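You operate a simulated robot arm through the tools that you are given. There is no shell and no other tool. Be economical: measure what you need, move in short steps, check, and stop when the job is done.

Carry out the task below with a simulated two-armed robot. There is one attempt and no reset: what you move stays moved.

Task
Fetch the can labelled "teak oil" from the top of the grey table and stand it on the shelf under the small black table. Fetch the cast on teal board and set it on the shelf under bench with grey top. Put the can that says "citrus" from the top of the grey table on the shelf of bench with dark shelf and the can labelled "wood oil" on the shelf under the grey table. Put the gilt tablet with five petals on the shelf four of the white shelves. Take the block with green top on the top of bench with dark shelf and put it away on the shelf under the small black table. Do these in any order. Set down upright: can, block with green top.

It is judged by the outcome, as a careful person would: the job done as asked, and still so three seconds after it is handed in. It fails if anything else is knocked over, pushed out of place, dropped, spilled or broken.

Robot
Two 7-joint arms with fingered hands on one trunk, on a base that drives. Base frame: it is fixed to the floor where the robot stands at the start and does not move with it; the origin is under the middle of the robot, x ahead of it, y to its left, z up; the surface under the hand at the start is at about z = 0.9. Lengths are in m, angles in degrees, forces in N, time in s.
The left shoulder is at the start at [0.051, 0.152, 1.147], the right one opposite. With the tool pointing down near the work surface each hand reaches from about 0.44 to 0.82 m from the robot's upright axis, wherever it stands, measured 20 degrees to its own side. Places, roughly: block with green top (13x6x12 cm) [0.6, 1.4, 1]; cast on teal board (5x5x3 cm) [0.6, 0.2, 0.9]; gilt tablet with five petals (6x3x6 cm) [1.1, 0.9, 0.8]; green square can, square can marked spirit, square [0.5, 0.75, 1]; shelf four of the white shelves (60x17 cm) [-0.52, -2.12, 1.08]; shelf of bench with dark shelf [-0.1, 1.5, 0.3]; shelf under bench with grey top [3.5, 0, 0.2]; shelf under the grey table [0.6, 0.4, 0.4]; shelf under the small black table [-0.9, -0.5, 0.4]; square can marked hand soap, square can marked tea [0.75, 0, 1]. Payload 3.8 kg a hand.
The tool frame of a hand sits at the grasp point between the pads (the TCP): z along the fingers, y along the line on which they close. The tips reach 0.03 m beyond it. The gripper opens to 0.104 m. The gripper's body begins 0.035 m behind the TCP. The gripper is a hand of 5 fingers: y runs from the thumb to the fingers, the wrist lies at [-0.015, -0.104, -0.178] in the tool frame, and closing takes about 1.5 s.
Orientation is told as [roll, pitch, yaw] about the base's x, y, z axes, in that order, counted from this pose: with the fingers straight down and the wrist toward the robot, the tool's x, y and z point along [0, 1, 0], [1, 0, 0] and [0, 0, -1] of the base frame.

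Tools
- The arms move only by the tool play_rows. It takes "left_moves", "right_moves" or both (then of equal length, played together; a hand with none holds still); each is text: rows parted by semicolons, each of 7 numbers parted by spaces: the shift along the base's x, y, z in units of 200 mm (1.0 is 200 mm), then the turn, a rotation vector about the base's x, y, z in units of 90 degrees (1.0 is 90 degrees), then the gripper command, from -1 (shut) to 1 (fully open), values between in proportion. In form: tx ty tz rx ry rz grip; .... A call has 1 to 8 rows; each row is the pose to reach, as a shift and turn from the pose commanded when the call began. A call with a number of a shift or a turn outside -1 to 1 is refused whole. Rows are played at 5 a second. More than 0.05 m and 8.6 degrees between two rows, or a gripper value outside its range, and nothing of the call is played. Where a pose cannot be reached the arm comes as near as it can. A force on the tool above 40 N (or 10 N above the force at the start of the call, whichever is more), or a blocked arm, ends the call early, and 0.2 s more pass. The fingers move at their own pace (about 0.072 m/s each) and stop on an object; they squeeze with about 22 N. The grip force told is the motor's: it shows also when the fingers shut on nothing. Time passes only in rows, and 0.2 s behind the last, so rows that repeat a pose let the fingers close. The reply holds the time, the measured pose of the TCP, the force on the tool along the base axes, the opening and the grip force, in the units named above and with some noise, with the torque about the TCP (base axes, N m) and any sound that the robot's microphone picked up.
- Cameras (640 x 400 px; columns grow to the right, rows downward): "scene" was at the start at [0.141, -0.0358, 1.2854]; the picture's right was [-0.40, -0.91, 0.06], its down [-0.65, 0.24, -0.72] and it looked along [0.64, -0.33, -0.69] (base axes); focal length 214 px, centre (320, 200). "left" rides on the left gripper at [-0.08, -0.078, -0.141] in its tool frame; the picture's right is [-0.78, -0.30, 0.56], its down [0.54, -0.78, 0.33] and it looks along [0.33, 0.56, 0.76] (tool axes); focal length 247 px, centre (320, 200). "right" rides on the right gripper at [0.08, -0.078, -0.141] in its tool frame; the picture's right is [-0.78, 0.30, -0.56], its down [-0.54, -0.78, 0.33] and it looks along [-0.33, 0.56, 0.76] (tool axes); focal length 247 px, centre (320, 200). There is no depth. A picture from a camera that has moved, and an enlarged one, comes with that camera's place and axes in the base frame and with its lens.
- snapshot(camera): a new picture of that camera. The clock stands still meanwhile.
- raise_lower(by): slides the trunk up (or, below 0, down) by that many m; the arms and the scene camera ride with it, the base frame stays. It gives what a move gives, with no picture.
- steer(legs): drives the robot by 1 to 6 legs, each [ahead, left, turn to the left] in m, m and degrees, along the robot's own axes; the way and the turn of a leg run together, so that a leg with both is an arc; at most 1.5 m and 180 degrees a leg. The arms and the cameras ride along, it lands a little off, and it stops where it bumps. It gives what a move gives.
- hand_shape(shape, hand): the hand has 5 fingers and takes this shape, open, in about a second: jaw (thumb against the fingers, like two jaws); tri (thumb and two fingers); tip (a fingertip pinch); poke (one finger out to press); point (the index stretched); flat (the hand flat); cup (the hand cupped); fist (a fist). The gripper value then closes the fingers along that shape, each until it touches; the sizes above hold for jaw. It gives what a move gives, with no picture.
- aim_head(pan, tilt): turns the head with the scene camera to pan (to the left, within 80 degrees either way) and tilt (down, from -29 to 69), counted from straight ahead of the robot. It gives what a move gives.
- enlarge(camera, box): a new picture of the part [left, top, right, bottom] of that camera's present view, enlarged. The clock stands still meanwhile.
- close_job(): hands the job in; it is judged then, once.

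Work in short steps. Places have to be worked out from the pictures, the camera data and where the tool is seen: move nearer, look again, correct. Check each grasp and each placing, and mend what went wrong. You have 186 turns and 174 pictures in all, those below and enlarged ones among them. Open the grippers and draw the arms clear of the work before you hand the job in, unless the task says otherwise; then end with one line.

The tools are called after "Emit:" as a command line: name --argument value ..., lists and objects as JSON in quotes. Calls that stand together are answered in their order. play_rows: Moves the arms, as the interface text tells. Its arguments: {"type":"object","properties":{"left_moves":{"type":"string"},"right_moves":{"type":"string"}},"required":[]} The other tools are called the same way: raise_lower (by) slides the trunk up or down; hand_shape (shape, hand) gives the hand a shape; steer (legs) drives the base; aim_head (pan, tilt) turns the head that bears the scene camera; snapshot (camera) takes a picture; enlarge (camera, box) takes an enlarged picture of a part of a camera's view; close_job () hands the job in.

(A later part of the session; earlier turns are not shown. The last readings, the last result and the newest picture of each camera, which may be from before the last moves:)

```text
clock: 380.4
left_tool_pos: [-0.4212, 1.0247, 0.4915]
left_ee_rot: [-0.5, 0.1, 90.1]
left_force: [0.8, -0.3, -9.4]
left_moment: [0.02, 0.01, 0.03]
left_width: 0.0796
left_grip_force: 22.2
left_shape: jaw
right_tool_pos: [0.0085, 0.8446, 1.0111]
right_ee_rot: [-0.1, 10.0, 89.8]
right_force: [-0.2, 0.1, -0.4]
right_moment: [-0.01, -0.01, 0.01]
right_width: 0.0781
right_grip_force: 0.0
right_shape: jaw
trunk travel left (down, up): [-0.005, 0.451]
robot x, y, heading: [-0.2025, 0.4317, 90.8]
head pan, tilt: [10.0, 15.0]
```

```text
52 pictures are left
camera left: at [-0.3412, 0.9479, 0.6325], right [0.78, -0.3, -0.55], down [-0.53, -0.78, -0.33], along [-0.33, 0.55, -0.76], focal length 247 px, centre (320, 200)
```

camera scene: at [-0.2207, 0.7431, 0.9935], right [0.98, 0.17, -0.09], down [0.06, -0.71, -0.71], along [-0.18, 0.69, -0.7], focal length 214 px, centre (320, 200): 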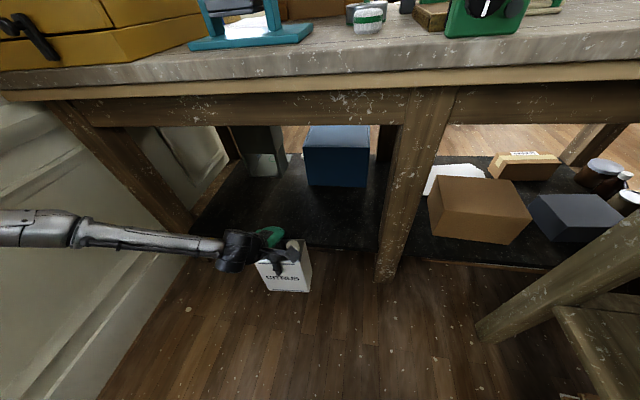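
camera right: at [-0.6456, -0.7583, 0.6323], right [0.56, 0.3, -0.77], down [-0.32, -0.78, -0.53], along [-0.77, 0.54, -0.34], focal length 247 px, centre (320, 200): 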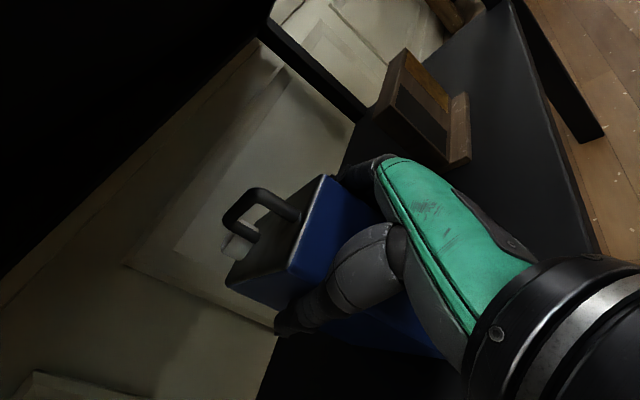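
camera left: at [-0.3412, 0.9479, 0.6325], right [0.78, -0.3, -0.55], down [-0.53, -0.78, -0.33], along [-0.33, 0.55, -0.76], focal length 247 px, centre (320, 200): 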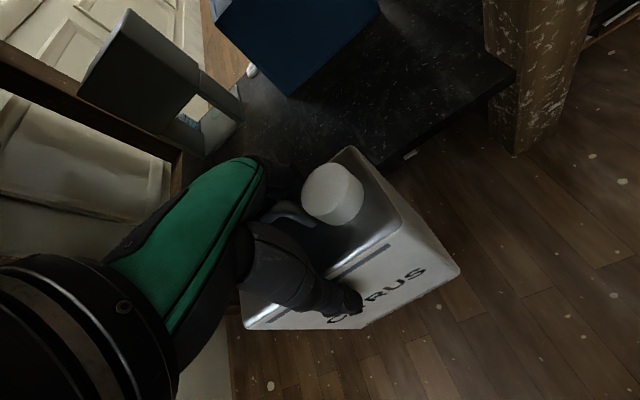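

Shelf height ≈0.27–0.30, front edge y≈1.2. Raise 1.5 cm, drive 0.15 m in, then extend.

Emit:
play_rows --left_moves "0 0 0.05 0 0 0 -1;0 0 0.08 0 0 0 -1"

Emit:
steer --legs '[[0.15, 0, 0]]'

Emit:
play_rows --left_moves "0 0.15 0 0 0 0 -1;0 0.3 0 0 0 0 -1;0 0.45 0 0 0 0 -1;0 0.54 0 0 0 0 -1"

Emit:
snapshot --camera "scene"

Emit:
snapshot --camera "left"

```text
clock: 381.0
left_tool_pos: [-0.4225, 1.0232, 0.5076]
left_ee_rot: [-0.4, 0.1, 90.1]
left_force: [1.1, 0.3, -10.1]
left_moment: [0.03, 0.02, -0.01]
left_width: 0.0792
left_grip_force: 22.1
left_shape: jaw
right_tool_pos: [0.0087, 0.8439, 1.0108]
right_ee_rot: [-0.1, 9.9, 89.9]
right_force: [0.4, 0.1, -0.3]
right_moment: [-0.02, 0.02, -0.01]
right_width: 0.0783
right_grip_force: 0.1
right_shape: jaw
trunk travel left (down, up): [-0.005, 0.451]
robot x, y, heading: [-0.2003, 0.4328, 90.8]
head pan, tilt: [10.0, 15.0]
```

```text
clock: 382.4
left_tool_pos: [-0.4239, 1.175, 0.5056]
left_ee_rot: [-0.4, 0.1, 90.2]
left_force: [0.4, 0.1, -9.2]
left_moment: [0.02, 0.05, 0.0]
left_width: 0.0795
left_grip_force: 21.9
left_shape: jaw
right_tool_pos: [0.0055, 0.9958, 1.0104]
right_ee_rot: [-0.1, 10.0, 89.9]
right_force: [0.2, 0.0, 0.3]
right_moment: [-0.03, 0.03, -0.01]
right_width: 0.0782
right_grip_force: 0.0
right_shape: jaw
trunk travel left (down, up): [-0.005, 0.451]
robot x, y, heading: [-0.1996, 0.577, 90.8]
head pan, tilt: [10.0, 15.0]
```

```text
clock: 383.4
left_tool_pos: [-0.423, 1.2818, 0.5065]
left_ee_rot: [-0.4, 0.1, 89.9]
left_force: [-0.1, -0.1, -8.5]
left_moment: [0.03, 0.01, 0.0]
left_width: 0.0793
left_grip_force: 22.3
left_shape: jaw
right_tool_pos: [0.0062, 0.9946, 1.0092]
right_ee_rot: [-0.1, 10.0, 89.8]
right_force: [1.1, -0.5, 0.0]
right_moment: [-0.02, 0.03, 0.03]
right_width: 0.078
right_grip_force: 0.1
right_shape: jaw
trunk travel left (down, up): [-0.005, 0.451]
robot x, y, heading: [-0.1985, 0.582, 91.3]
head pan, tilt: [10.0, 15.0]
```

```text
51 pictures are left
camera scene: at [-0.2231, 0.8932, 0.9934], right [0.98, 0.17, -0.09], down [0.06, -0.71, -0.71], along [-0.18, 0.69, -0.7], focal length 214 px, centre (320, 200)
```

scene: 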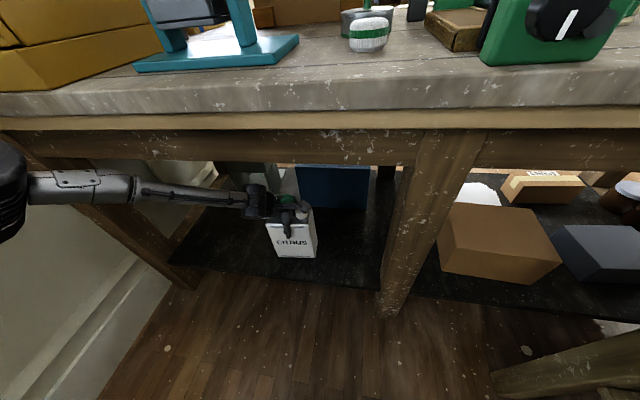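

```text
50 pictures are left
camera left: at [-0.3434, 1.2054, 0.6484], right [0.78, -0.3, -0.55], down [-0.53, -0.78, -0.33], along [-0.33, 0.55, -0.76], focal length 247 px, centre (320, 200)
```

left: 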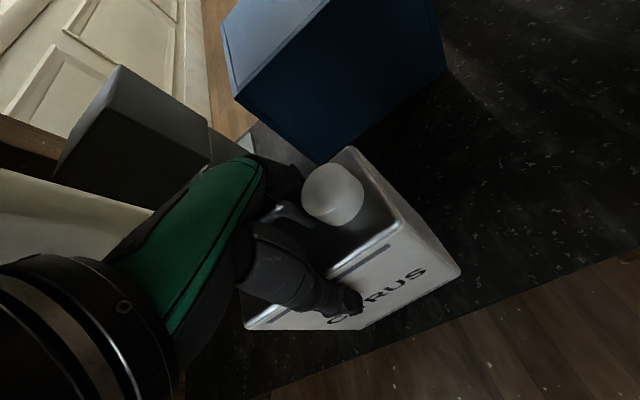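

Over the dark shelf, clear of the boxes. Lower to contact.

Emit:
play_rows --left_moves "0 0 -0.1 0 0 0 -1;0 0 -0.2 0 0 0 -1;0 0 -0.25 0 0 0 -1;0 0 -0.29 0 0 0 -1;0 0 -0.32 0 0 0 -1"

```text
clock: 384.6
left_tool_pos: [-0.4234, 1.2817, 0.442]
left_ee_rot: [-0.4, 0.1, 90.1]
left_force: [0.1, -0.4, -8.8]
left_moment: [0.01, 0.01, -0.01]
left_width: 0.0794
left_grip_force: 22.2
left_shape: jaw
right_tool_pos: [0.0049, 0.9941, 1.0107]
right_ee_rot: [-0.2, 9.9, 90.0]
right_force: [0.1, -0.3, -0.5]
right_moment: [-0.01, -0.01, 0.01]
right_width: 0.0783
right_grip_force: 0.0
right_shape: jaw
trunk travel left (down, up): [-0.005, 0.451]
robot x, y, heading: [-0.203, 0.5775, 90.8]
head pan, tilt: [10.0, 15.0]
```

Emit:
play_rows --left_moves "0 0 -0.03 0 0 0 -1;0 0 -0.06 0 0 0 -1;0 0 -0.09 0 0 0 -1;0 0 -0.11 0 0 0 -1;0 0 -0.13 0 0 0 -1"

```text
clock: 385.8
left_tool_pos: [-0.4253, 1.2806, 0.4191]
left_ee_rot: [-0.4, 0.1, 90.1]
left_force: [-0.8, 0.7, -9.8]
left_moment: [0.02, 0.01, 0.01]
left_width: 0.0792
left_grip_force: 21.9
left_shape: jaw
left hand out of reach, approached as far as the arm can: row 5
right_tool_pos: [0.0062, 0.9936, 1.0115]
right_ee_rot: [0.0, 10.0, 89.8]
right_force: [0.6, 0.6, -0.1]
right_moment: [0.02, 0.0, 0.01]
right_width: 0.0783
right_grip_force: 0.0
right_shape: jaw
trunk travel left (down, up): [-0.005, 0.451]
robot x, y, heading: [-0.2056, 0.5777, 91.1]
head pan, tilt: [10.0, 15.0]
```

Reach limit; raise 1.5 cm, drive 6 cm nearer, then lower again.

Emit:
play_rows --left_moves "0 0 0.08 0 0 0 -1"

Emit:
steer --legs '[[0.06, 0, 0]]'

Emit:
play_rows --left_moves "0 -0.1 0 0 0 0 -1;0 -0.2 -0.05 0 0 0 -1;0 -0.2 -0.09 0 0 0 -1;0 -0.2 -0.12 0 0 0 -1;0 -0.2 -0.15 0 0 0 -1;0 -0.2 -0.17 0 0 0 -1"

Emit:
snapshot --camera "left"

```text
clock: 386.1
left_tool_pos: [-0.4249, 1.2785, 0.4362]
left_ee_rot: [-0.4, 0.1, 90.2]
left_force: [-0.3, -0.9, -8.5]
left_moment: [0.04, 0.03, 0.0]
left_width: 0.0794
left_grip_force: 22.3
left_shape: jaw
right_tool_pos: [0.0058, 0.9946, 1.011]
right_ee_rot: [-0.2, 9.9, 89.8]
right_force: [-0.4, 0.0, -0.7]
right_moment: [0.0, 0.0, 0.0]
right_width: 0.0784
right_grip_force: 0.1
right_shape: jaw
trunk travel left (down, up): [-0.005, 0.451]
robot x, y, heading: [-0.2036, 0.5754, 90.7]
head pan, tilt: [10.0, 15.0]
```

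```text
clock: 387.1
left_tool_pos: [-0.4264, 1.3395, 0.4346]
left_ee_rot: [-0.4, 0.3, 90.1]
left_force: [-0.2, 0.6, -9.7]
left_moment: [0.04, 0.01, -0.02]
left_width: 0.0793
left_grip_force: 21.5
left_shape: jaw
right_tool_pos: [0.0051, 1.0551, 1.0101]
right_ee_rot: [-0.1, 10.2, 89.9]
right_force: [0.5, 0.2, -0.6]
right_moment: [-0.02, -0.03, 0.01]
right_width: 0.0781
right_grip_force: 0.1
right_shape: jaw
trunk travel left (down, up): [-0.005, 0.451]
robot x, y, heading: [-0.2032, 0.6393, 91.0]
head pan, tilt: [10.0, 15.0]
```

```text
clock: 388.5
left_tool_pos: [-0.4251, 1.2993, 0.4099]
left_ee_rot: [-0.5, -0.6, 90.0]
left_force: [6.6, -6.6, 29.5]
left_moment: [-0.09, 0.36, 0.08]
left_width: 0.0776
left_grip_force: 22.1
left_shape: jaw
right_tool_pos: [0.0055, 1.049, 1.0134]
right_ee_rot: [0.0, 9.6, 89.9]
right_force: [-0.3, -0.1, 0.5]
right_moment: [0.01, -0.01, 0.0]
right_width: 0.0783
right_grip_force: 0.0
right_shape: jaw
trunk travel left (down, up): [-0.005, 0.451]
robot x, y, heading: [-0.2052, 0.6363, 90.9]
head pan, tilt: [10.0, 15.0]
```

```text
49 pictures are left
camera left: at [-0.344, 1.2216, 0.551], right [0.78, -0.29, -0.55], down [-0.53, -0.77, -0.35], along [-0.33, 0.56, -0.76], focal length 247 px, centre (320, 200)
```

left: 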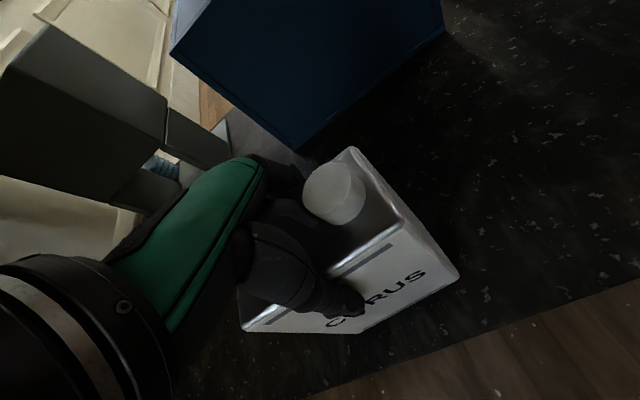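

Contact. Ease and open.

Emit:
play_rows --left_moves "0 0 0.03 0 0 0 -1;0 0 0.03 0 0 0 -0.2;0 0 0.03 0 0 0 0.3;0 0 0.03 0 0 0 0.7;0 0 0.03 0 0 0 1;0 0 0.03 0 0 0 1"

Emit:
play_rows --left_moves "0 0 0.1 0 0 0 1;0 0 0.2 0 0 0 1;0 0 0.3 0 0 0 1;0 0 0.4 0 0 0 1"

Emit:
snapshot --camera "left"

```text
clock: 389.9
left_tool_pos: [-0.4269, 1.2989, 0.4083]
left_ee_rot: [-0.2, 0.1, 90.2]
left_force: [1.4, -2.4, 2.4]
left_moment: [-0.07, 0.04, 0.06]
left_width: 0.1039
left_grip_force: 0.1
left_shape: jaw
right_tool_pos: [0.0055, 1.0532, 1.011]
right_ee_rot: [-0.1, 9.9, 89.9]
right_force: [-0.1, -0.3, 0.1]
right_moment: [-0.02, -0.02, 0.02]
right_width: 0.0781
right_grip_force: 0.0
right_shape: jaw
trunk travel left (down, up): [-0.005, 0.451]
robot x, y, heading: [-0.2, 0.6346, 90.9]
head pan, tilt: [10.0, 15.0]
```

```text
clock: 390.9
left_tool_pos: [-0.4262, 1.2984, 0.4894]
left_ee_rot: [-0.3, 0.2, 90.1]
left_force: [-0.2, -0.5, 0.2]
left_moment: [-0.01, -0.02, 0.03]
left_width: 0.104
left_grip_force: 0.2
left_shape: jaw
right_tool_pos: [0.0057, 1.0522, 1.0109]
right_ee_rot: [-0.1, 9.8, 89.9]
right_force: [0.2, 0.2, 0.1]
right_moment: [0.03, 0.01, 0.0]
right_width: 0.0784
right_grip_force: 0.1
right_shape: jaw
trunk travel left (down, up): [-0.005, 0.451]
robot x, y, heading: [-0.2017, 0.638, 90.7]
head pan, tilt: [10.0, 15.0]
```

```text
48 pictures are left
camera left: at [-0.3466, 1.2214, 0.63], right [0.78, -0.3, -0.55], down [-0.53, -0.78, -0.33], along [-0.33, 0.55, -0.76], focal length 247 px, centre (320, 200)
```

left: 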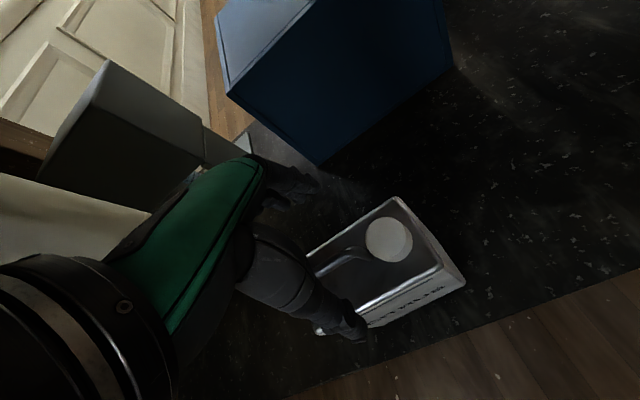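

Standing. Rise 3 cm more and withdraw toward the robot.

Emit:
play_rows --left_moves "0 0 0.1 0 0 0 1;0 0 0.16 0 0 0 1;0 -0.2 0.16 0 0 0 1;0 -0.4 0.16 0 0 0 1"

Emit:
steer --legs '[[-0.3, 0, 0]]'

Emit:
snapshot --camera "scene"

```text
clock: 391.9
left_tool_pos: [-0.4278, 1.2172, 0.5216]
left_ee_rot: [-0.4, -0.1, 90.0]
left_force: [-0.2, 0.0, 0.2]
left_moment: [-0.02, 0.03, -0.01]
left_width: 0.1042
left_grip_force: 0.1
left_shape: jaw
right_tool_pos: [0.0059, 1.0514, 1.0112]
right_ee_rot: [-0.1, 9.9, 89.9]
right_force: [-0.5, -0.1, -0.2]
right_moment: [0.02, -0.02, 0.01]
right_width: 0.0781
right_grip_force: 0.1
right_shape: jaw
trunk travel left (down, up): [-0.005, 0.451]
robot x, y, heading: [-0.2023, 0.6406, 91.1]
head pan, tilt: [10.0, 15.0]
```

```text
clock: 394.0
left_tool_pos: [-0.4243, 0.9148, 0.5209]
left_ee_rot: [-0.5, 0.0, 90.3]
left_force: [0.2, 0.2, 0.8]
left_moment: [0.01, 0.0, 0.0]
left_width: 0.104
left_grip_force: 0.0
left_shape: jaw
right_tool_pos: [0.0084, 0.7506, 1.0116]
right_ee_rot: [-0.2, 9.9, 90.1]
right_force: [-0.2, -0.5, 1.1]
right_moment: [0.01, 0.0, -0.01]
right_width: 0.078
right_grip_force: 0.1
right_shape: jaw
trunk travel left (down, up): [-0.005, 0.451]
robot x, y, heading: [-0.1976, 0.3366, 91.2]
head pan, tilt: [10.0, 15.0]
```

```text
47 pictures are left
camera scene: at [-0.2196, 0.6484, 0.9942], right [0.98, 0.17, -0.09], down [0.06, -0.7, -0.71], along [-0.18, 0.69, -0.7], focal length 214 px, centre (320, 200)
```

scene: 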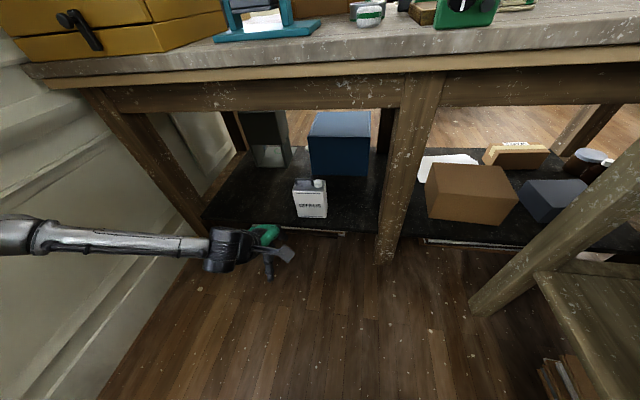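

Citrus is well placed. Raise the trunk and tuck both hands up before turning.

Emit:
raise_lower --by 0.22

Emit:
play_rows --left_moves "0 -0.05 0.2 0 0 0 1;0 -0.1 0.4 0 0 0 1;0 -0.15 0.6 0 0 0 1;0 -0.2 0.8 0 0 0 1;0 -0.25 1 0 0 0 1" --right_moves "0 0 0 0.03 0 0 0.5;0 0 0 0.06 0 0 0.5;0 0 0 0.09 0 0 0.5;0 0 0 0.11 0 0 0.5;0 0 0 0.11 0 0 0.5"

Emit:
play_rows --left_moves "0 -0.1 0.2 0 0 0 1;0 -0.2 0.4 0 0 0 1;0 -0.3 0.6 0 0 0 1;0 -0.4 0.8 0 0 0 1;0 -0.5 1 0 0 0 1"

```text
clock: 396.3
left_tool_pos: [-0.4249, 0.922, 0.7778]
left_ee_rot: [-0.3, -3.3, 90.2]
left_force: [0.5, 0.0, -0.1]
left_moment: [0.01, 0.0, -0.01]
left_width: 0.1041
left_grip_force: 0.0
left_shape: jaw
right_tool_pos: [0.0103, 0.751, 1.232]
right_ee_rot: [0.0, 9.9, 90.0]
right_force: [-0.4, -0.1, 1.0]
right_moment: [0.01, -0.03, -0.02]
right_width: 0.0782
right_grip_force: 0.1
right_shape: jaw
trunk travel left (down, up): [-0.225, 0.231]
robot x, y, heading: [-0.1976, 0.3361, 91.2]
head pan, tilt: [10.0, 15.0]
```

```text
clock: 397.5
left_tool_pos: [-0.4241, 0.8715, 0.9773]
left_ee_rot: [-0.3, -3.4, 90.4]
left_force: [-0.2, -0.4, -0.6]
left_moment: [0.01, 0.0, -0.03]
left_width: 0.1039
left_grip_force: 0.0
left_shape: jaw
right_tool_pos: [0.0087, 0.7498, 1.2315]
right_ee_rot: [0.0, -0.1, 90.1]
right_force: [0.0, 0.8, -0.1]
right_moment: [0.05, -0.03, -0.01]
right_width: 0.078
right_grip_force: 0.0
right_shape: jaw
trunk travel left (down, up): [-0.225, 0.231]
robot x, y, heading: [-0.198, 0.3363, 91.3]
head pan, tilt: [10.0, 15.0]
```

```text
clock: 398.7
left_tool_pos: [-0.4236, 0.7688, 1.1776]
left_ee_rot: [-0.3, -3.4, 90.2]
left_force: [-0.4, -1.1, -0.5]
left_moment: [0.0, 0.02, -0.01]
left_width: 0.104
left_grip_force: 0.1
left_shape: jaw
right_tool_pos: [0.0095, 0.7489, 1.2316]
right_ee_rot: [-0.1, -0.1, 90.0]
right_force: [-0.1, 0.1, 0.0]
right_moment: [-0.01, 0.01, -0.01]
right_width: 0.0784
right_grip_force: 0.0
right_shape: jaw
trunk travel left (down, up): [-0.225, 0.231]
robot x, y, heading: [-0.1997, 0.3341, 90.8]
head pan, tilt: [10.0, 15.0]
```

Emit:
steer --legs '[[0, 0, -90.8], [0.18, 0.02, 0]]'

Emit:
snapshot --camera "right"

```text
clock: 404.1
left_tool_pos: [0.4191, 0.5794, 1.1772]
left_ee_rot: [-0.4, -3.5, -0.4]
left_force: [-0.1, 0.1, 1.0]
left_moment: [0.01, 0.01, -0.01]
left_width: 0.1038
left_grip_force: 0.1
left_shape: jaw
right_tool_pos: [0.3935, 0.1451, 1.2314]
right_ee_rot: [-0.1, -0.1, -0.6]
right_force: [0.1, -0.3, 0.4]
right_moment: [-0.01, 0.02, -0.03]
right_width: 0.0779
right_grip_force: 0.0
right_shape: jaw
trunk travel left (down, up): [-0.225, 0.231]
robot x, y, heading: [-0.0147, 0.3553, 0.2]
head pan, tilt: [10.0, 15.0]
```

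```text
46 pictures are left
camera right: at [0.3166, 0.2274, 1.3714], right [0.29, -0.78, 0.56], down [-0.78, -0.53, -0.33], along [0.55, -0.34, -0.76], focal length 247 px, centre (320, 200)
```

right: 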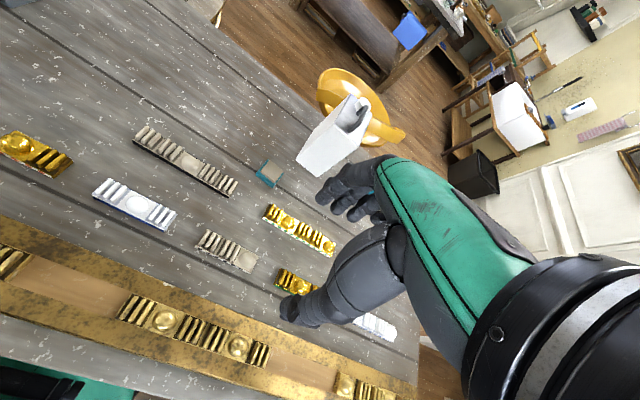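

Cast near (0.63, 0.16). Move the right hand toward it.

Emit:
play_rows --right_moves "0.125 0.01 -0.1 0 0 0 0.6;0.25 0.02 -0.2 0 0 0 0.6;0.375 0.03 -0.3 0 0 0 0.6;0.5 0.04 -0.4 0 0 0 0.6;0.625 0.05 -0.5 0 0 0 0.6;0.75 0.06 -0.6 0 0 0 0.6;0.875 0.07 -0.7 0 0 0 0.6;1 0.07 -0.8 0 0 0 0.6"

Emit:
snapshot --camera "right"

```text
clock: 405.9
left_tool_pos: [0.4209, 0.5791, 1.1761]
left_ee_rot: [-0.3, -3.3, -0.4]
left_force: [0.2, 0.2, 0.0]
left_moment: [0.0, 0.03, 0.03]
left_width: 0.1042
left_grip_force: 0.1
left_shape: jaw
right_tool_pos: [0.5959, 0.1601, 1.0705]
right_ee_rot: [-0.2, -0.1, -0.5]
right_force: [0.1, 0.4, 0.6]
right_moment: [-0.02, 0.03, 0.0]
right_width: 0.083
right_grip_force: 0.1
right_shape: jaw
trunk travel left (down, up): [-0.225, 0.231]
robot x, y, heading: [-0.0146, 0.3566, 0.5]
head pan, tilt: [10.0, 15.0]
```

```text
45 pictures are left
camera right: at [0.5195, 0.242, 1.2103], right [0.29, -0.78, 0.56], down [-0.78, -0.53, -0.33], along [0.55, -0.34, -0.76], focal length 247 px, centre (320, 200)
```

right: 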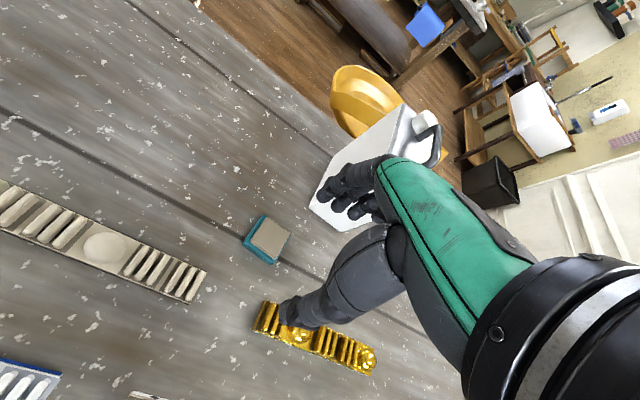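

Cast centre (0.632, 0.1615), yaw ≈ -15°. Turn the hand to match, move over and descend.

Emit:
play_rows --right_moves "0.09 0 -0.1 0 0 -0.08 0.5;0.18 0.007 -0.2 0 0 -0.167 0.5;0.18 0.007 -0.35 0 0 -0.167 0.5;0.18 0.007 -0.5 0 0 -0.167 0.5;0.18 0.007 -0.6 0 0 -0.167 0.5;0.18 0.007 -0.64 0 0 -0.167 0.5"

Emit:
snapshot --camera "right"

```text
clock: 407.3
left_tool_pos: [0.4203, 0.5801, 1.1784]
left_ee_rot: [-0.4, -3.4, -0.5]
left_force: [0.5, 0.3, 0.3]
left_moment: [-0.01, 0.02, -0.04]
left_width: 0.1041
left_grip_force: 0.1
left_shape: jaw
right_tool_pos: [0.6316, 0.1616, 0.9429]
right_ee_rot: [-0.1, 0.0, -15.6]
right_force: [-0.5, 0.0, 0.0]
right_moment: [-0.01, 0.01, -0.01]
right_width: 0.0783
right_grip_force: 0.1
right_shape: jaw
trunk travel left (down, up): [-0.225, 0.231]
robot x, y, heading: [-0.0194, 0.3593, 0.6]
head pan, tilt: [10.0, 15.0]
```

```text
44 pictures are left
camera right: at [0.5778, 0.26, 1.0831], right [0.08, -0.83, 0.56], down [-0.89, -0.31, -0.33], along [0.45, -0.47, -0.76], focal length 247 px, centre (320, 200)
```

right: 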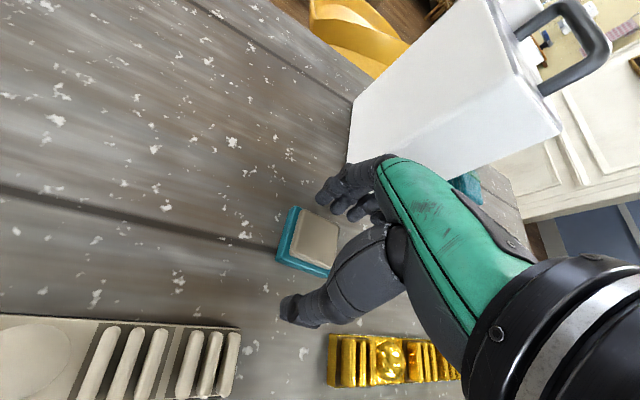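

Straddling the cast. Lower 8 mm and close, then lift.

Emit:
play_rows --right_moves "0 0 -0.04 0 0 0 0.5;0 0 -0.04 0 0 0 0;0 0 -0.04 0 0 0 -1;0 0 -0.04 0 0 0 -1;0 0 -0.04 0 0 0 -1;0 0 -0.04 0 0 0 -1"

Emit:
play_rows --right_moves "0 0 0.15 0 0 0 -1;0 0 0.3 0 0 0 -1;0 0 0.5 0 0 0 -1"

Emit:
snapshot --camera "right"

```text
clock: 408.7
left_tool_pos: [0.4188, 0.5788, 1.1768]
left_ee_rot: [-0.3, -3.5, -0.4]
left_force: [0.1, 0.0, 0.2]
left_moment: [0.01, -0.01, -0.01]
left_width: 0.1039
left_grip_force: 0.1
left_shape: jaw
right_tool_pos: [0.6304, 0.1611, 0.9358]
right_ee_rot: [-0.1, 0.1, -15.6]
right_force: [0.0, 0.9, 0.4]
right_moment: [-0.03, -0.01, 0.02]
right_width: 0.0428
right_grip_force: 21.8
right_shape: jaw
trunk travel left (down, up): [-0.225, 0.231]
robot x, y, heading: [-0.0192, 0.3584, 0.4]
head pan, tilt: [10.0, 15.0]
```

```text
clock: 409.5
left_tool_pos: [0.42, 0.58, 1.177]
left_ee_rot: [-0.3, -3.4, -0.5]
left_force: [-0.1, 0.1, 0.4]
left_moment: [0.0, 0.02, -0.01]
left_width: 0.1038
left_grip_force: 0.1
left_shape: jaw
right_tool_pos: [0.6304, 0.16, 1.0365]
right_ee_rot: [-0.2, -0.1, -15.6]
right_force: [0.0, -0.2, 0.0]
right_moment: [-0.01, 0.02, 0.02]
right_width: 0.0429
right_grip_force: 21.7
right_shape: jaw
trunk travel left (down, up): [-0.225, 0.231]
robot x, y, heading: [-0.0193, 0.3583, 0.5]
head pan, tilt: [10.0, 15.0]
```

```text
43 pictures are left
camera right: at [0.5776, 0.2602, 1.1756], right [0.08, -0.83, 0.56], down [-0.89, -0.31, -0.33], along [0.44, -0.47, -0.76], focal length 247 px, centre (320, 200)
```

right: 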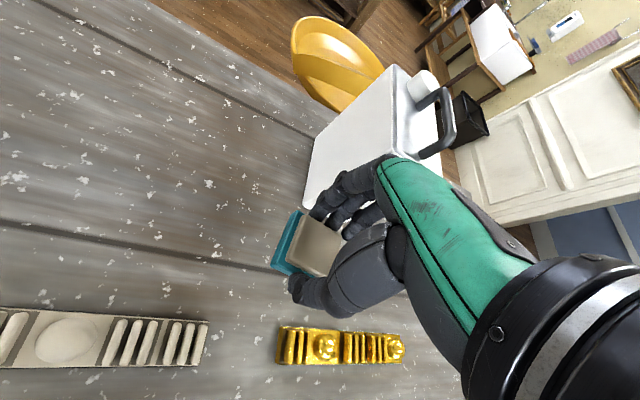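

Cast is held. Raise and retract, then drive toward the grey-topped bench across the room.

Emit:
play_rows --right_moves "-0.05 0 0.2 0 0 0 -1;-0.15 0 0.4 0 0 0 -1;-0.3 0 0.55 0 0 0 -1;-0.5 0 0.65 0 0 0 -1;-0.7 0 0.75 0 0 0 -1;-0.9 0 0.8 0 0 0 -1"

Emit:
steer --legs '[[-0.18, 0, 0], [0, -1.1, 0], [1.4, 0, 0], [1.1, 0, 0]]'

Emit:
aim_head --pan 20 --tilt 25

Emit:
snapshot --camera "scene"

```text
clock: 410.9
left_tool_pos: [0.4191, 0.5792, 1.1777]
left_ee_rot: [-0.3, -3.4, -0.3]
left_force: [0.3, -0.3, 0.4]
left_moment: [-0.02, -0.01, 0.01]
left_width: 0.104
left_grip_force: 0.1
left_shape: jaw
right_tool_pos: [0.4493, 0.1599, 1.196]
right_ee_rot: [-0.1, -0.1, -15.6]
right_force: [-0.8, -0.3, -0.8]
right_moment: [0.03, -0.01, 0.0]
right_width: 0.0427
right_grip_force: 21.6
right_shape: jaw
trunk travel left (down, up): [-0.225, 0.231]
robot x, y, heading: [-0.016, 0.3562, 0.3]
head pan, tilt: [10.0, 15.0]
```

```text
clock: 429.4
left_tool_pos: [2.7392, -0.4738, 1.1778]
left_ee_rot: [-0.3, -3.4, 0.2]
left_force: [-0.4, 0.4, 0.1]
left_moment: [0.0, 0.01, 0.0]
left_width: 0.104
left_grip_force: 0.0
left_shape: jaw
right_tool_pos: [2.7747, -0.8923, 1.1946]
right_ee_rot: [-0.1, 0.0, -14.8]
right_force: [0.8, 0.2, -0.5]
right_moment: [-0.03, -0.01, -0.02]
right_width: 0.0427
right_grip_force: 22.0
right_shape: jaw
trunk travel left (down, up): [-0.225, 0.231]
robot x, y, heading: [2.3054, -0.7, 1.3]
head pan, tilt: [10.0, 15.0]
```

```text
clock: 430.1
left_tool_pos: [2.7399, -0.4724, 1.1782]
left_ee_rot: [-0.3, -3.3, 0.3]
left_force: [0.1, 0.2, 0.1]
left_moment: [-0.03, -0.05, 0.01]
left_width: 0.1042
left_grip_force: 0.1
left_shape: jaw
right_tool_pos: [2.7747, -0.8913, 1.1945]
right_ee_rot: [-0.2, 0.0, -14.8]
right_force: [0.2, -0.1, -0.6]
right_moment: [0.0, -0.03, 0.04]
right_width: 0.0424
right_grip_force: 22.2
right_shape: jaw
trunk travel left (down, up): [-0.225, 0.231]
robot x, y, heading: [2.3024, -0.6994, 1.2]
head pan, tilt: [20.0, 25.0]
```

```text
42 pictures are left
camera scene: at [2.4548, -0.6671, 1.3021], right [0.36, -0.93, -0.05], down [-0.52, -0.15, -0.84], along [0.78, 0.33, -0.54], focal length 214 px, centre (320, 200)
```

scene: 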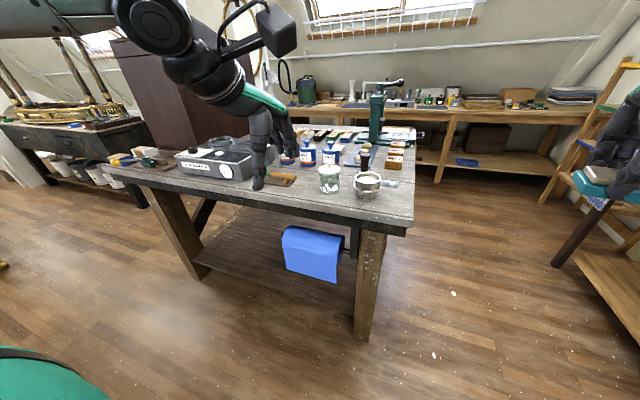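

Zoom under the bench to see its shelf.

Emit:
enlarge --camera "scene" --box '[150, 180, 406, 340]'

```text
2.50 times, centred on (278, 260) of scene
camera zoom: at [2.4548, -0.6671, 1.3021], right [0.36, -0.93, -0.05], down [-0.52, -0.15, -0.84], along [0.78, 0.33, -0.54], focal length 536 px, centre (425, 50)
```

zoom: 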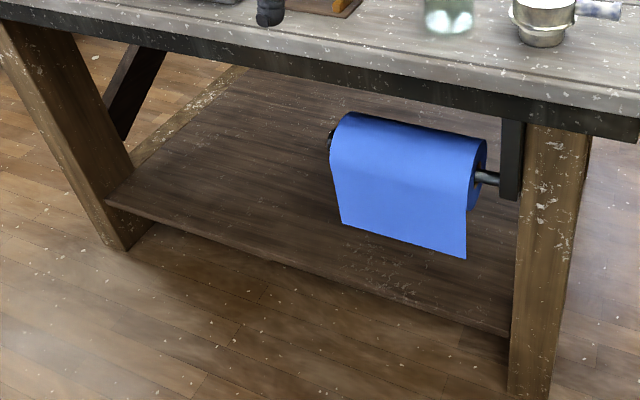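

The shelf is empty: front edge x≈3.08, z≈0.2. Raise/retract the left hand, shift to y≈0.45, and lower the trunk.

Emit:
play_rows --left_moves "-0.12 0 0.2 0 0 0 0;-0.24 0 0.4 0 0 0 0;-0.36 0 0.6 0 0 0 0;-0.48 0 0.8 0 0 0 0;-0.6 0 1 0 0 0 0" --right_moves "0 0 0 0 0 0.05 -1;0 0 0 0 0 0.1 -1;0 0 0 0 0 0.15 -1;0 0 0 0 0 0.16 -1;0 0 0 0 0 0.16 -1"

Emit:
steer --legs '[[0, 1.15, -1.2]]'

Emit:
raise_lower --by -0.22

Emit:
snapshot --camera "scene"

```text
clock: 431.3
left_tool_pos: [2.6189, -0.4747, 1.3783]
left_ee_rot: [-0.3, -3.4, 0.3]
left_force: [-0.1, 0.3, 0.5]
left_moment: [0.02, -0.02, -0.01]
left_width: 0.0526
left_grip_force: 0.1
left_shape: jaw
right_tool_pos: [2.7748, -0.8924, 1.1951]
right_ee_rot: [-0.1, -0.1, -0.4]
right_force: [-0.1, -0.3, -0.8]
right_moment: [0.01, -0.01, 0.02]
right_width: 0.0429
right_grip_force: 21.9
right_shape: jaw
trunk travel left (down, up): [-0.225, 0.231]
robot x, y, heading: [2.306, -0.7002, 1.2]
head pan, tilt: [20.0, 25.0]
```

```text
clock: 437.2
left_tool_pos: [2.6175, 0.6646, 1.3781]
left_ee_rot: [-0.3, -3.5, -1.2]
left_force: [0.2, -0.5, -0.5]
left_moment: [0.0, -0.03, 0.01]
left_width: 0.0523
left_grip_force: 0.0
left_shape: jaw
right_tool_pos: [2.7604, 0.2419, 1.1944]
right_ee_rot: [-0.1, 0.1, -2.1]
right_force: [0.2, -0.3, -0.1]
right_moment: [-0.02, 0.02, 0.03]
right_width: 0.0427
right_grip_force: 22.3
right_shape: jaw
trunk travel left (down, up): [-0.225, 0.231]
robot x, y, heading: [2.2974, 0.4461, -0.5]
head pan, tilt: [20.0, 25.0]
```

```text
clock: 439.5
left_tool_pos: [2.6166, 0.6645, 1.1578]
left_ee_rot: [-0.3, -3.6, -1.2]
left_force: [-0.3, 0.7, -0.4]
left_moment: [-0.02, 0.0, 0.01]
left_width: 0.0524
left_grip_force: 0.1
left_shape: jaw
right_tool_pos: [2.7605, 0.2426, 0.9747]
right_ee_rot: [-0.1, -0.1, -2.0]
right_force: [-0.3, -1.3, -0.7]
right_moment: [-0.01, -0.03, 0.01]
right_width: 0.0425
right_grip_force: 21.9
right_shape: jaw
trunk travel left (down, up): [-0.005, 0.451]
robot x, y, heading: [2.2965, 0.4449, -0.4]
head pan, tilt: [20.0, 25.0]
```

```text
40 pictures are left
camera scene: at [2.5976, 0.4747, 0.9831], right [0.29, -0.94, -0.17], down [-0.8, -0.14, -0.58], along [0.53, 0.31, -0.79], focal length 214 px, centre (320, 200)
```

scene: 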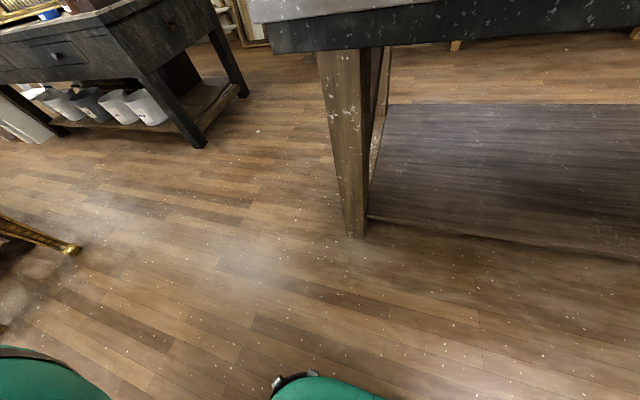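

Extend the right arm and lower it toward shelf height in front of the bench.

Emit:
play_rows --right_moves "0.1 0 -0.15 0 0 0.01 -1;0.2 0 -0.3 0 0 0.02 -1;0.3 0 -0.45 0 0 0.02 -1;0.4 0 -0.6 0 0 0.02 -1;0.5 0 -0.8 0 0 0.02 -1;0.55 0 -1 0 0 0.02 -1"

Emit:
play_rows --right_moves "0 0 -0.2 0 0 0 -1;0 0 -0.4 0 0 0 -1;0 0 -0.6 0 0 0 -1;0 0 -0.8 0 0 0 -1;0 0 -1 0 0 0 -1"

Emit:
play_rows --right_moves "0 0 -0.2 0 0 0 -1;0 0 -0.4 0 0 0 -1;0 0 -0.6 0 0 0 -1;0 0 -0.8 0 0 0 -1;0 0 -1 0 0 0 -1"

```text
clock: 440.9
left_tool_pos: [2.618, 0.6637, 1.1565]
left_ee_rot: [-0.4, -3.3, -1.1]
left_force: [0.1, 0.4, 0.1]
left_moment: [-0.02, 0.0, 0.0]
left_width: 0.0523
left_grip_force: 0.1
left_shape: jaw
right_tool_pos: [2.8716, 0.2427, 0.7729]
right_ee_rot: [-0.1, -0.1, -0.1]
right_force: [0.0, -0.2, -0.3]
right_moment: [0.0, 0.01, 0.01]
right_width: 0.0428
right_grip_force: 22.1
right_shape: jaw
trunk travel left (down, up): [-0.005, 0.451]
robot x, y, heading: [2.2936, 0.4452, -0.5]
head pan, tilt: [20.0, 25.0]
```

```text
clock: 442.1
left_tool_pos: [2.6177, 0.6653, 1.1582]
left_ee_rot: [-0.3, -3.3, -1.3]
left_force: [0.0, -0.6, -0.4]
left_moment: [0.0, -0.03, -0.02]
left_width: 0.0525
left_grip_force: 0.0
left_shape: jaw
right_tool_pos: [2.8716, 0.2414, 0.5751]
right_ee_rot: [-0.1, -0.2, -0.2]
right_force: [0.0, 0.0, -0.7]
right_moment: [0.0, 0.0, -0.02]
right_width: 0.0424
right_grip_force: 21.6
right_shape: jaw
trunk travel left (down, up): [-0.005, 0.451]
robot x, y, heading: [2.2959, 0.4474, -0.6]
head pan, tilt: [20.0, 25.0]
```

```text
clock: 443.3
left_tool_pos: [2.6182, 0.6636, 1.1576]
left_ee_rot: [-0.3, -3.3, -1.2]
left_force: [0.5, -0.7, 0.2]
left_moment: [0.02, -0.02, 0.02]
left_width: 0.0524
left_grip_force: 0.1
left_shape: jaw
right_tool_pos: [2.8754, 0.2276, 0.408]
right_ee_rot: [-0.1, 0.2, -0.2]
right_force: [-0.2, -0.4, -0.7]
right_moment: [-0.02, -0.04, -0.01]
right_width: 0.0423
right_grip_force: 21.2
right_shape: jaw
right hand out of reach, approached as far as the arm can: row 4, 5
trunk travel left (down, up): [-0.005, 0.451]
robot x, y, heading: [2.2955, 0.4471, -0.6]
head pan, tilt: [20.0, 25.0]
```

Reach limit with the hand vertical. Tilt the fingers forward ~32° and try lower.

Emit:
play_rows --right_moves "0.03 0.05 0 0 -0.09 0 -1;0.06 0.07 0 0 -0.18 0 -1;0.1 0.07 -0.1 0 -0.27 0 -1;0.1 0.07 -0.25 0 -0.36 0 -1;0.1 0.07 -0.4 0 -0.36 0 -1;0.1 0.07 -0.55 0 -0.36 0 -1;0.1 0.07 -0.7 0 -0.36 0 -1"

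```text
clock: 444.9
left_tool_pos: [2.6195, 0.6635, 1.1576]
left_ee_rot: [-0.5, -3.3, -1.4]
left_force: [0.8, 0.2, -0.3]
left_moment: [0.0, 0.04, -0.03]
left_width: 0.0522
left_grip_force: 0.2
left_shape: jaw
right_tool_pos: [2.923, 0.2012, 0.2666]
right_ee_rot: [3.9, -31.0, 2.4]
right_force: [-1.4, -3.9, -0.1]
right_moment: [0.2, -0.11, 0.12]
right_width: 0.0409
right_grip_force: 21.5
right_shape: jaw
right hand out of reach, approached as far as the arm can: row 1, 2, 3, 4, 5, 6, 7
trunk travel left (down, up): [-0.005, 0.451]
robot x, y, heading: [2.2963, 0.4405, -0.5]
head pan, tilt: [20.0, 25.0]
```

It gets to z≈0.27. Check the view.

Emit:
snapshot --camera "right"

Emit:
aim_head --pan -15 --tilt 25

Emit:
snapshot --camera "scene"

```text
39 pictures are left
camera right: at [2.7777, 0.2671, 0.3517], right [0.03, -0.81, 0.58], down [-0.45, -0.53, -0.72], along [0.89, -0.24, -0.38], focal length 247 px, centre (320, 200)
```

right: 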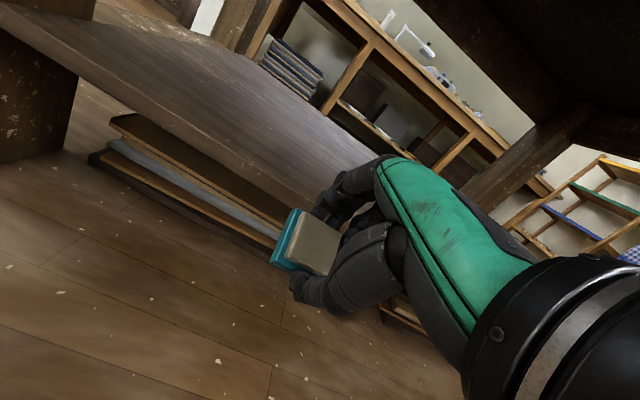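

```text
clock: 445.9
left_tool_pos: [2.6172, 0.665, 1.1577]
left_ee_rot: [-0.2, -3.5, -1.2]
left_force: [-0.3, 0.2, 0.2]
left_moment: [0.0, 0.02, 0.0]
left_width: 0.0525
left_grip_force: 0.1
left_shape: jaw
right_tool_pos: [2.9249, 0.2095, 0.2714]
right_ee_rot: [4.4, -31.3, 2.9]
right_force: [0.0, -0.9, -0.8]
right_moment: [-0.02, -0.01, -0.01]
right_width: 0.0412
right_grip_force: 22.0
right_shape: jaw
trunk travel left (down, up): [-0.005, 0.451]
robot x, y, heading: [2.2925, 0.4439, -0.6]
head pan, tilt: [-15.0, 25.0]
```

```text
38 pictures are left
camera scene: at [2.6, 0.4194, 0.9814], right [-0.23, -0.96, 0.13], down [-0.81, 0.11, -0.58], along [0.54, -0.24, -0.81], focal length 214 px, centre (320, 200)
```

scene: 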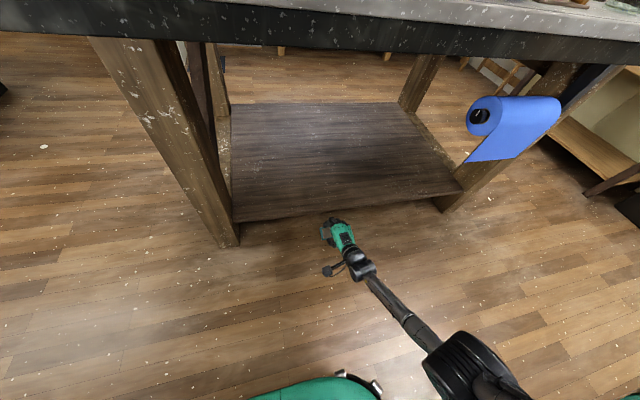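

The shelf top is about z=0.22. Raise 5 cm, drive in 0.24 m, and look.

Emit:
play_rows --right_moves "0 0 0.1 0 0 0 -1;0 0 0.2 0 0 0 -1;0 0 0.25 0 0 0 -1"

Emit:
steer --legs '[[0.24, 0, 0]]'

Emit:
snapshot --camera "right"

Emit:
snapshot --camera "scene"

```text
clock: 446.7
left_tool_pos: [2.6167, 0.6644, 1.158]
left_ee_rot: [-0.3, -3.4, -1.3]
left_force: [0.1, -0.6, 0.5]
left_moment: [-0.01, 0.0, 0.02]
left_width: 0.0524
left_grip_force: 0.1
left_shape: jaw
right_tool_pos: [2.9271, 0.1958, 0.3181]
right_ee_rot: [4.8, -31.1, 2.1]
right_force: [0.6, -0.3, -0.5]
right_moment: [0.01, 0.03, -0.01]
right_width: 0.0411
right_grip_force: 22.2
right_shape: jaw
right hand out of reach, approached as far as the arm can: row 2, 3
trunk travel left (down, up): [-0.005, 0.451]
robot x, y, heading: [2.2969, 0.4451, -0.5]
head pan, tilt: [-15.0, 25.0]
```

```text
clock: 448.5
left_tool_pos: [2.8584, 0.6631, 1.1582]
left_ee_rot: [-0.3, -3.3, -1.1]
left_force: [-0.6, -0.9, 0.3]
left_moment: [0.01, 0.04, -0.03]
left_width: 0.0522
left_grip_force: 0.0
left_shape: jaw
right_tool_pos: [3.1676, 0.1948, 0.3162]
right_ee_rot: [4.8, -31.1, 2.1]
right_force: [1.0, -0.5, -1.7]
right_moment: [0.01, 0.04, -0.02]
right_width: 0.0411
right_grip_force: 21.7
right_shape: jaw
trunk travel left (down, up): [-0.005, 0.451]
robot x, y, heading: [2.5389, 0.4454, -0.2]
head pan, tilt: [-15.0, 25.0]
```

```text
37 pictures are left
camera right: at [3.0236, 0.2589, 0.4018], right [0.03, -0.82, 0.57], down [-0.45, -0.52, -0.72], along [0.89, -0.24, -0.39], focal length 247 px, centre (320, 200)
```

right: 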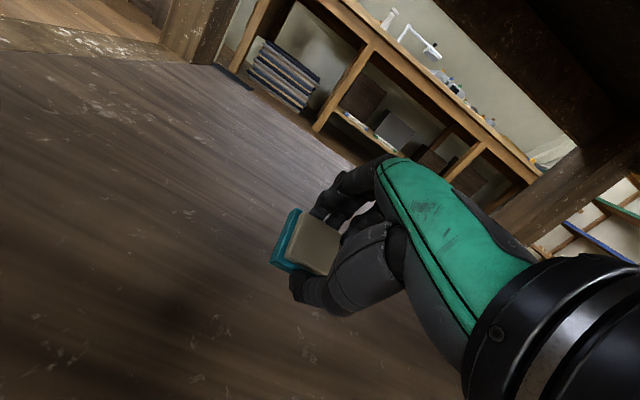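

```text
36 pictures are left
camera scene: at [2.8417, 0.4184, 0.9811], right [-0.23, -0.96, 0.13], down [-0.81, 0.11, -0.58], along [0.54, -0.24, -0.81], focal length 214 px, centre (320, 200)
```

scene: 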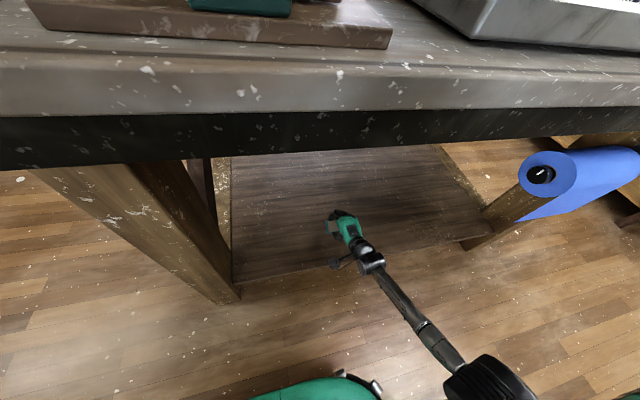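

Over the shelf. Lower slowly to contact.

Emit:
play_rows --right_moves "0 0 -0.08 0 0 0 -1;0 0 -0.14 0 0 0 -1;0 0 -0.18 0 0 0 -1;0 0 -0.22 0 0 0 -1"

```text
clock: 449.5
left_tool_pos: [2.8572, 0.6638, 1.1581]
left_ee_rot: [-0.1, -3.4, -1.2]
left_force: [-0.3, 0.7, 0.5]
left_moment: [0.0, -0.02, 0.01]
left_width: 0.0522
left_grip_force: 0.0
left_shape: jaw
right_tool_pos: [3.1669, 0.1948, 0.2736]
right_ee_rot: [4.8, -31.1, 2.1]
right_force: [0.2, 0.3, -1.4]
right_moment: [0.02, 0.04, 0.02]
right_width: 0.0411
right_grip_force: 22.3
right_shape: jaw
trunk travel left (down, up): [-0.005, 0.451]
robot x, y, heading: [2.5393, 0.4432, -0.4]
head pan, tilt: [-15.0, 25.0]
```

Emit:
play_rows --right_moves "0 0 -0.03 0 0 0 -1;0 0 -0.06 0 0 0 -1;0 0 -0.09 0 0 0 -1;0 0 -0.12 0 0 0 -1;0 0 -0.15 0 0 0 -1"

Emit:
snapshot --camera "right"

```text
clock: 450.7
left_tool_pos: [2.8539, 0.6655, 1.1592]
left_ee_rot: [-0.4, -3.7, -1.1]
left_force: [0.8, 0.3, 0.3]
left_moment: [0.01, 0.01, -0.01]
left_width: 0.0526
left_grip_force: 0.0
left_shape: jaw
right_tool_pos: [3.1696, 0.1941, 0.2497]
right_ee_rot: [4.7, -31.9, 2.0]
right_force: [-10.8, -3.8, 37.7]
right_moment: [0.14, 0.37, 0.11]
right_width: 0.0524
right_grip_force: 22.2
right_shape: jaw
trunk travel left (down, up): [-0.005, 0.451]
robot x, y, heading: [2.5365, 0.4428, -0.1]
head pan, tilt: [-15.0, 25.0]
```

```text
35 pictures are left
camera right: at [3.0249, 0.2589, 0.3334], right [0.02, -0.82, 0.57], down [-0.44, -0.52, -0.73], along [0.9, -0.24, -0.37], focal length 247 px, centre (320, 200)
```

right: 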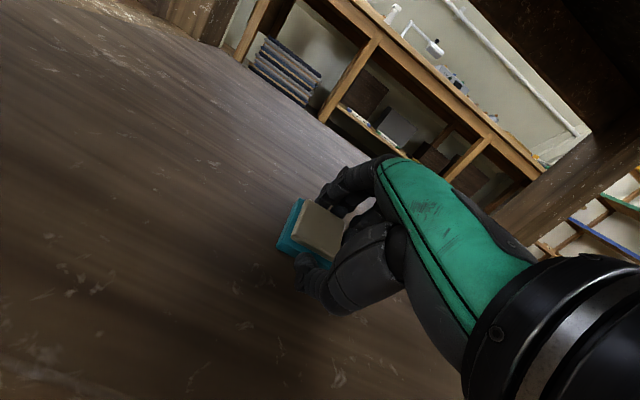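

Contact; the cast has rotated flat onto the shelf. Ease and open.

Emit:
play_rows --right_moves "0 0 0.03 0 0 0 -1;0 0 0.04 0 0 0 -0.2;0 0 0.04 0 0 0 0.3;0 0 0.04 0 0 0 0.7;0 0 0.04 0 0 0 0.9;0 0 0.04 0 0 0 0.9"

Emit:
snapshot --camera "right"

```text
clock: 452.1
left_tool_pos: [2.8518, 0.6656, 1.1604]
left_ee_rot: [-0.3, -3.6, -1.2]
left_force: [-0.7, 0.0, -0.1]
left_moment: [0.04, 0.01, -0.02]
left_width: 0.0525
left_grip_force: 0.0
left_shape: jaw
right_tool_pos: [3.1701, 0.1948, 0.2587]
right_ee_rot: [4.8, -32.1, 2.0]
right_force: [-5.3, -2.1, 39.8]
right_moment: [0.27, 0.3, 0.09]
right_width: 0.0564
right_grip_force: 0.2
right_shape: jaw
trunk travel left (down, up): [-0.005, 0.451]
robot x, y, heading: [2.5376, 0.4466, -0.2]
head pan, tilt: [-15.0, 25.0]
```

```text
34 pictures are left
camera right: at [3.0243, 0.259, 0.3418], right [0.02, -0.82, 0.57], down [-0.44, -0.52, -0.73], along [0.9, -0.24, -0.37], focal length 247 px, centre (320, 200)
```

right: 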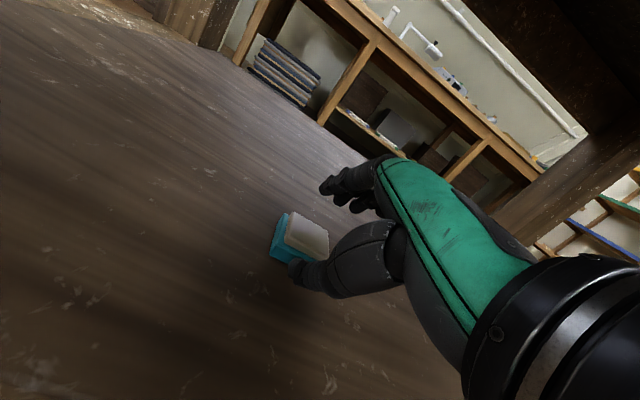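

The thumb presses the shelf as it opens; rise 2 cm and open further.

Emit:
play_rows --right_moves "0 0 0.04 0 0 0 0.9;0 0 0.08 0 0 0 0.9;0 0 0.12 0 0 0 0.9;0 0 0.16 0 0 0 0.9"

Emit:
snapshot --camera "right"

```text
clock: 453.1
left_tool_pos: [2.8578, 0.662, 1.1583]
left_ee_rot: [-0.2, -3.4, -1.1]
left_force: [0.8, -0.4, -0.6]
left_moment: [-0.01, 0.0, -0.02]
left_width: 0.0523
left_grip_force: 0.1
left_shape: jaw
right_tool_pos: [3.1658, 0.1931, 0.2806]
right_ee_rot: [4.8, -30.8, 2.1]
right_force: [0.2, -0.2, -0.6]
right_moment: [0.02, -0.01, -0.02]
right_width: 0.0985
right_grip_force: 0.1
right_shape: jaw
trunk travel left (down, up): [-0.005, 0.451]
robot x, y, heading: [2.538, 0.4444, -0.1]
head pan, tilt: [-15.0, 25.0]
```

```text
33 pictures are left
camera right: at [3.0216, 0.2581, 0.3661], right [0.03, -0.82, 0.57], down [-0.46, -0.52, -0.72], along [0.89, -0.24, -0.39], focal length 247 px, centre (320, 200)
```

right: 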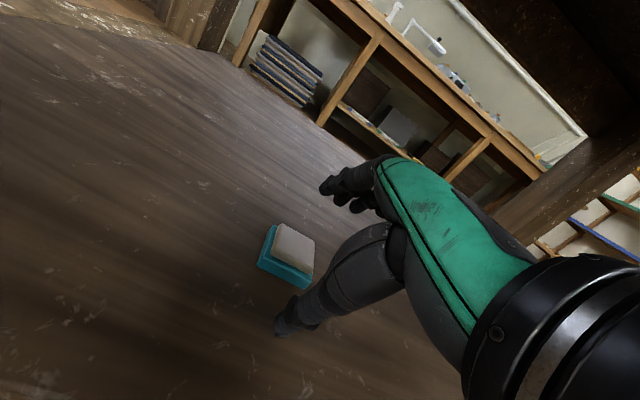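

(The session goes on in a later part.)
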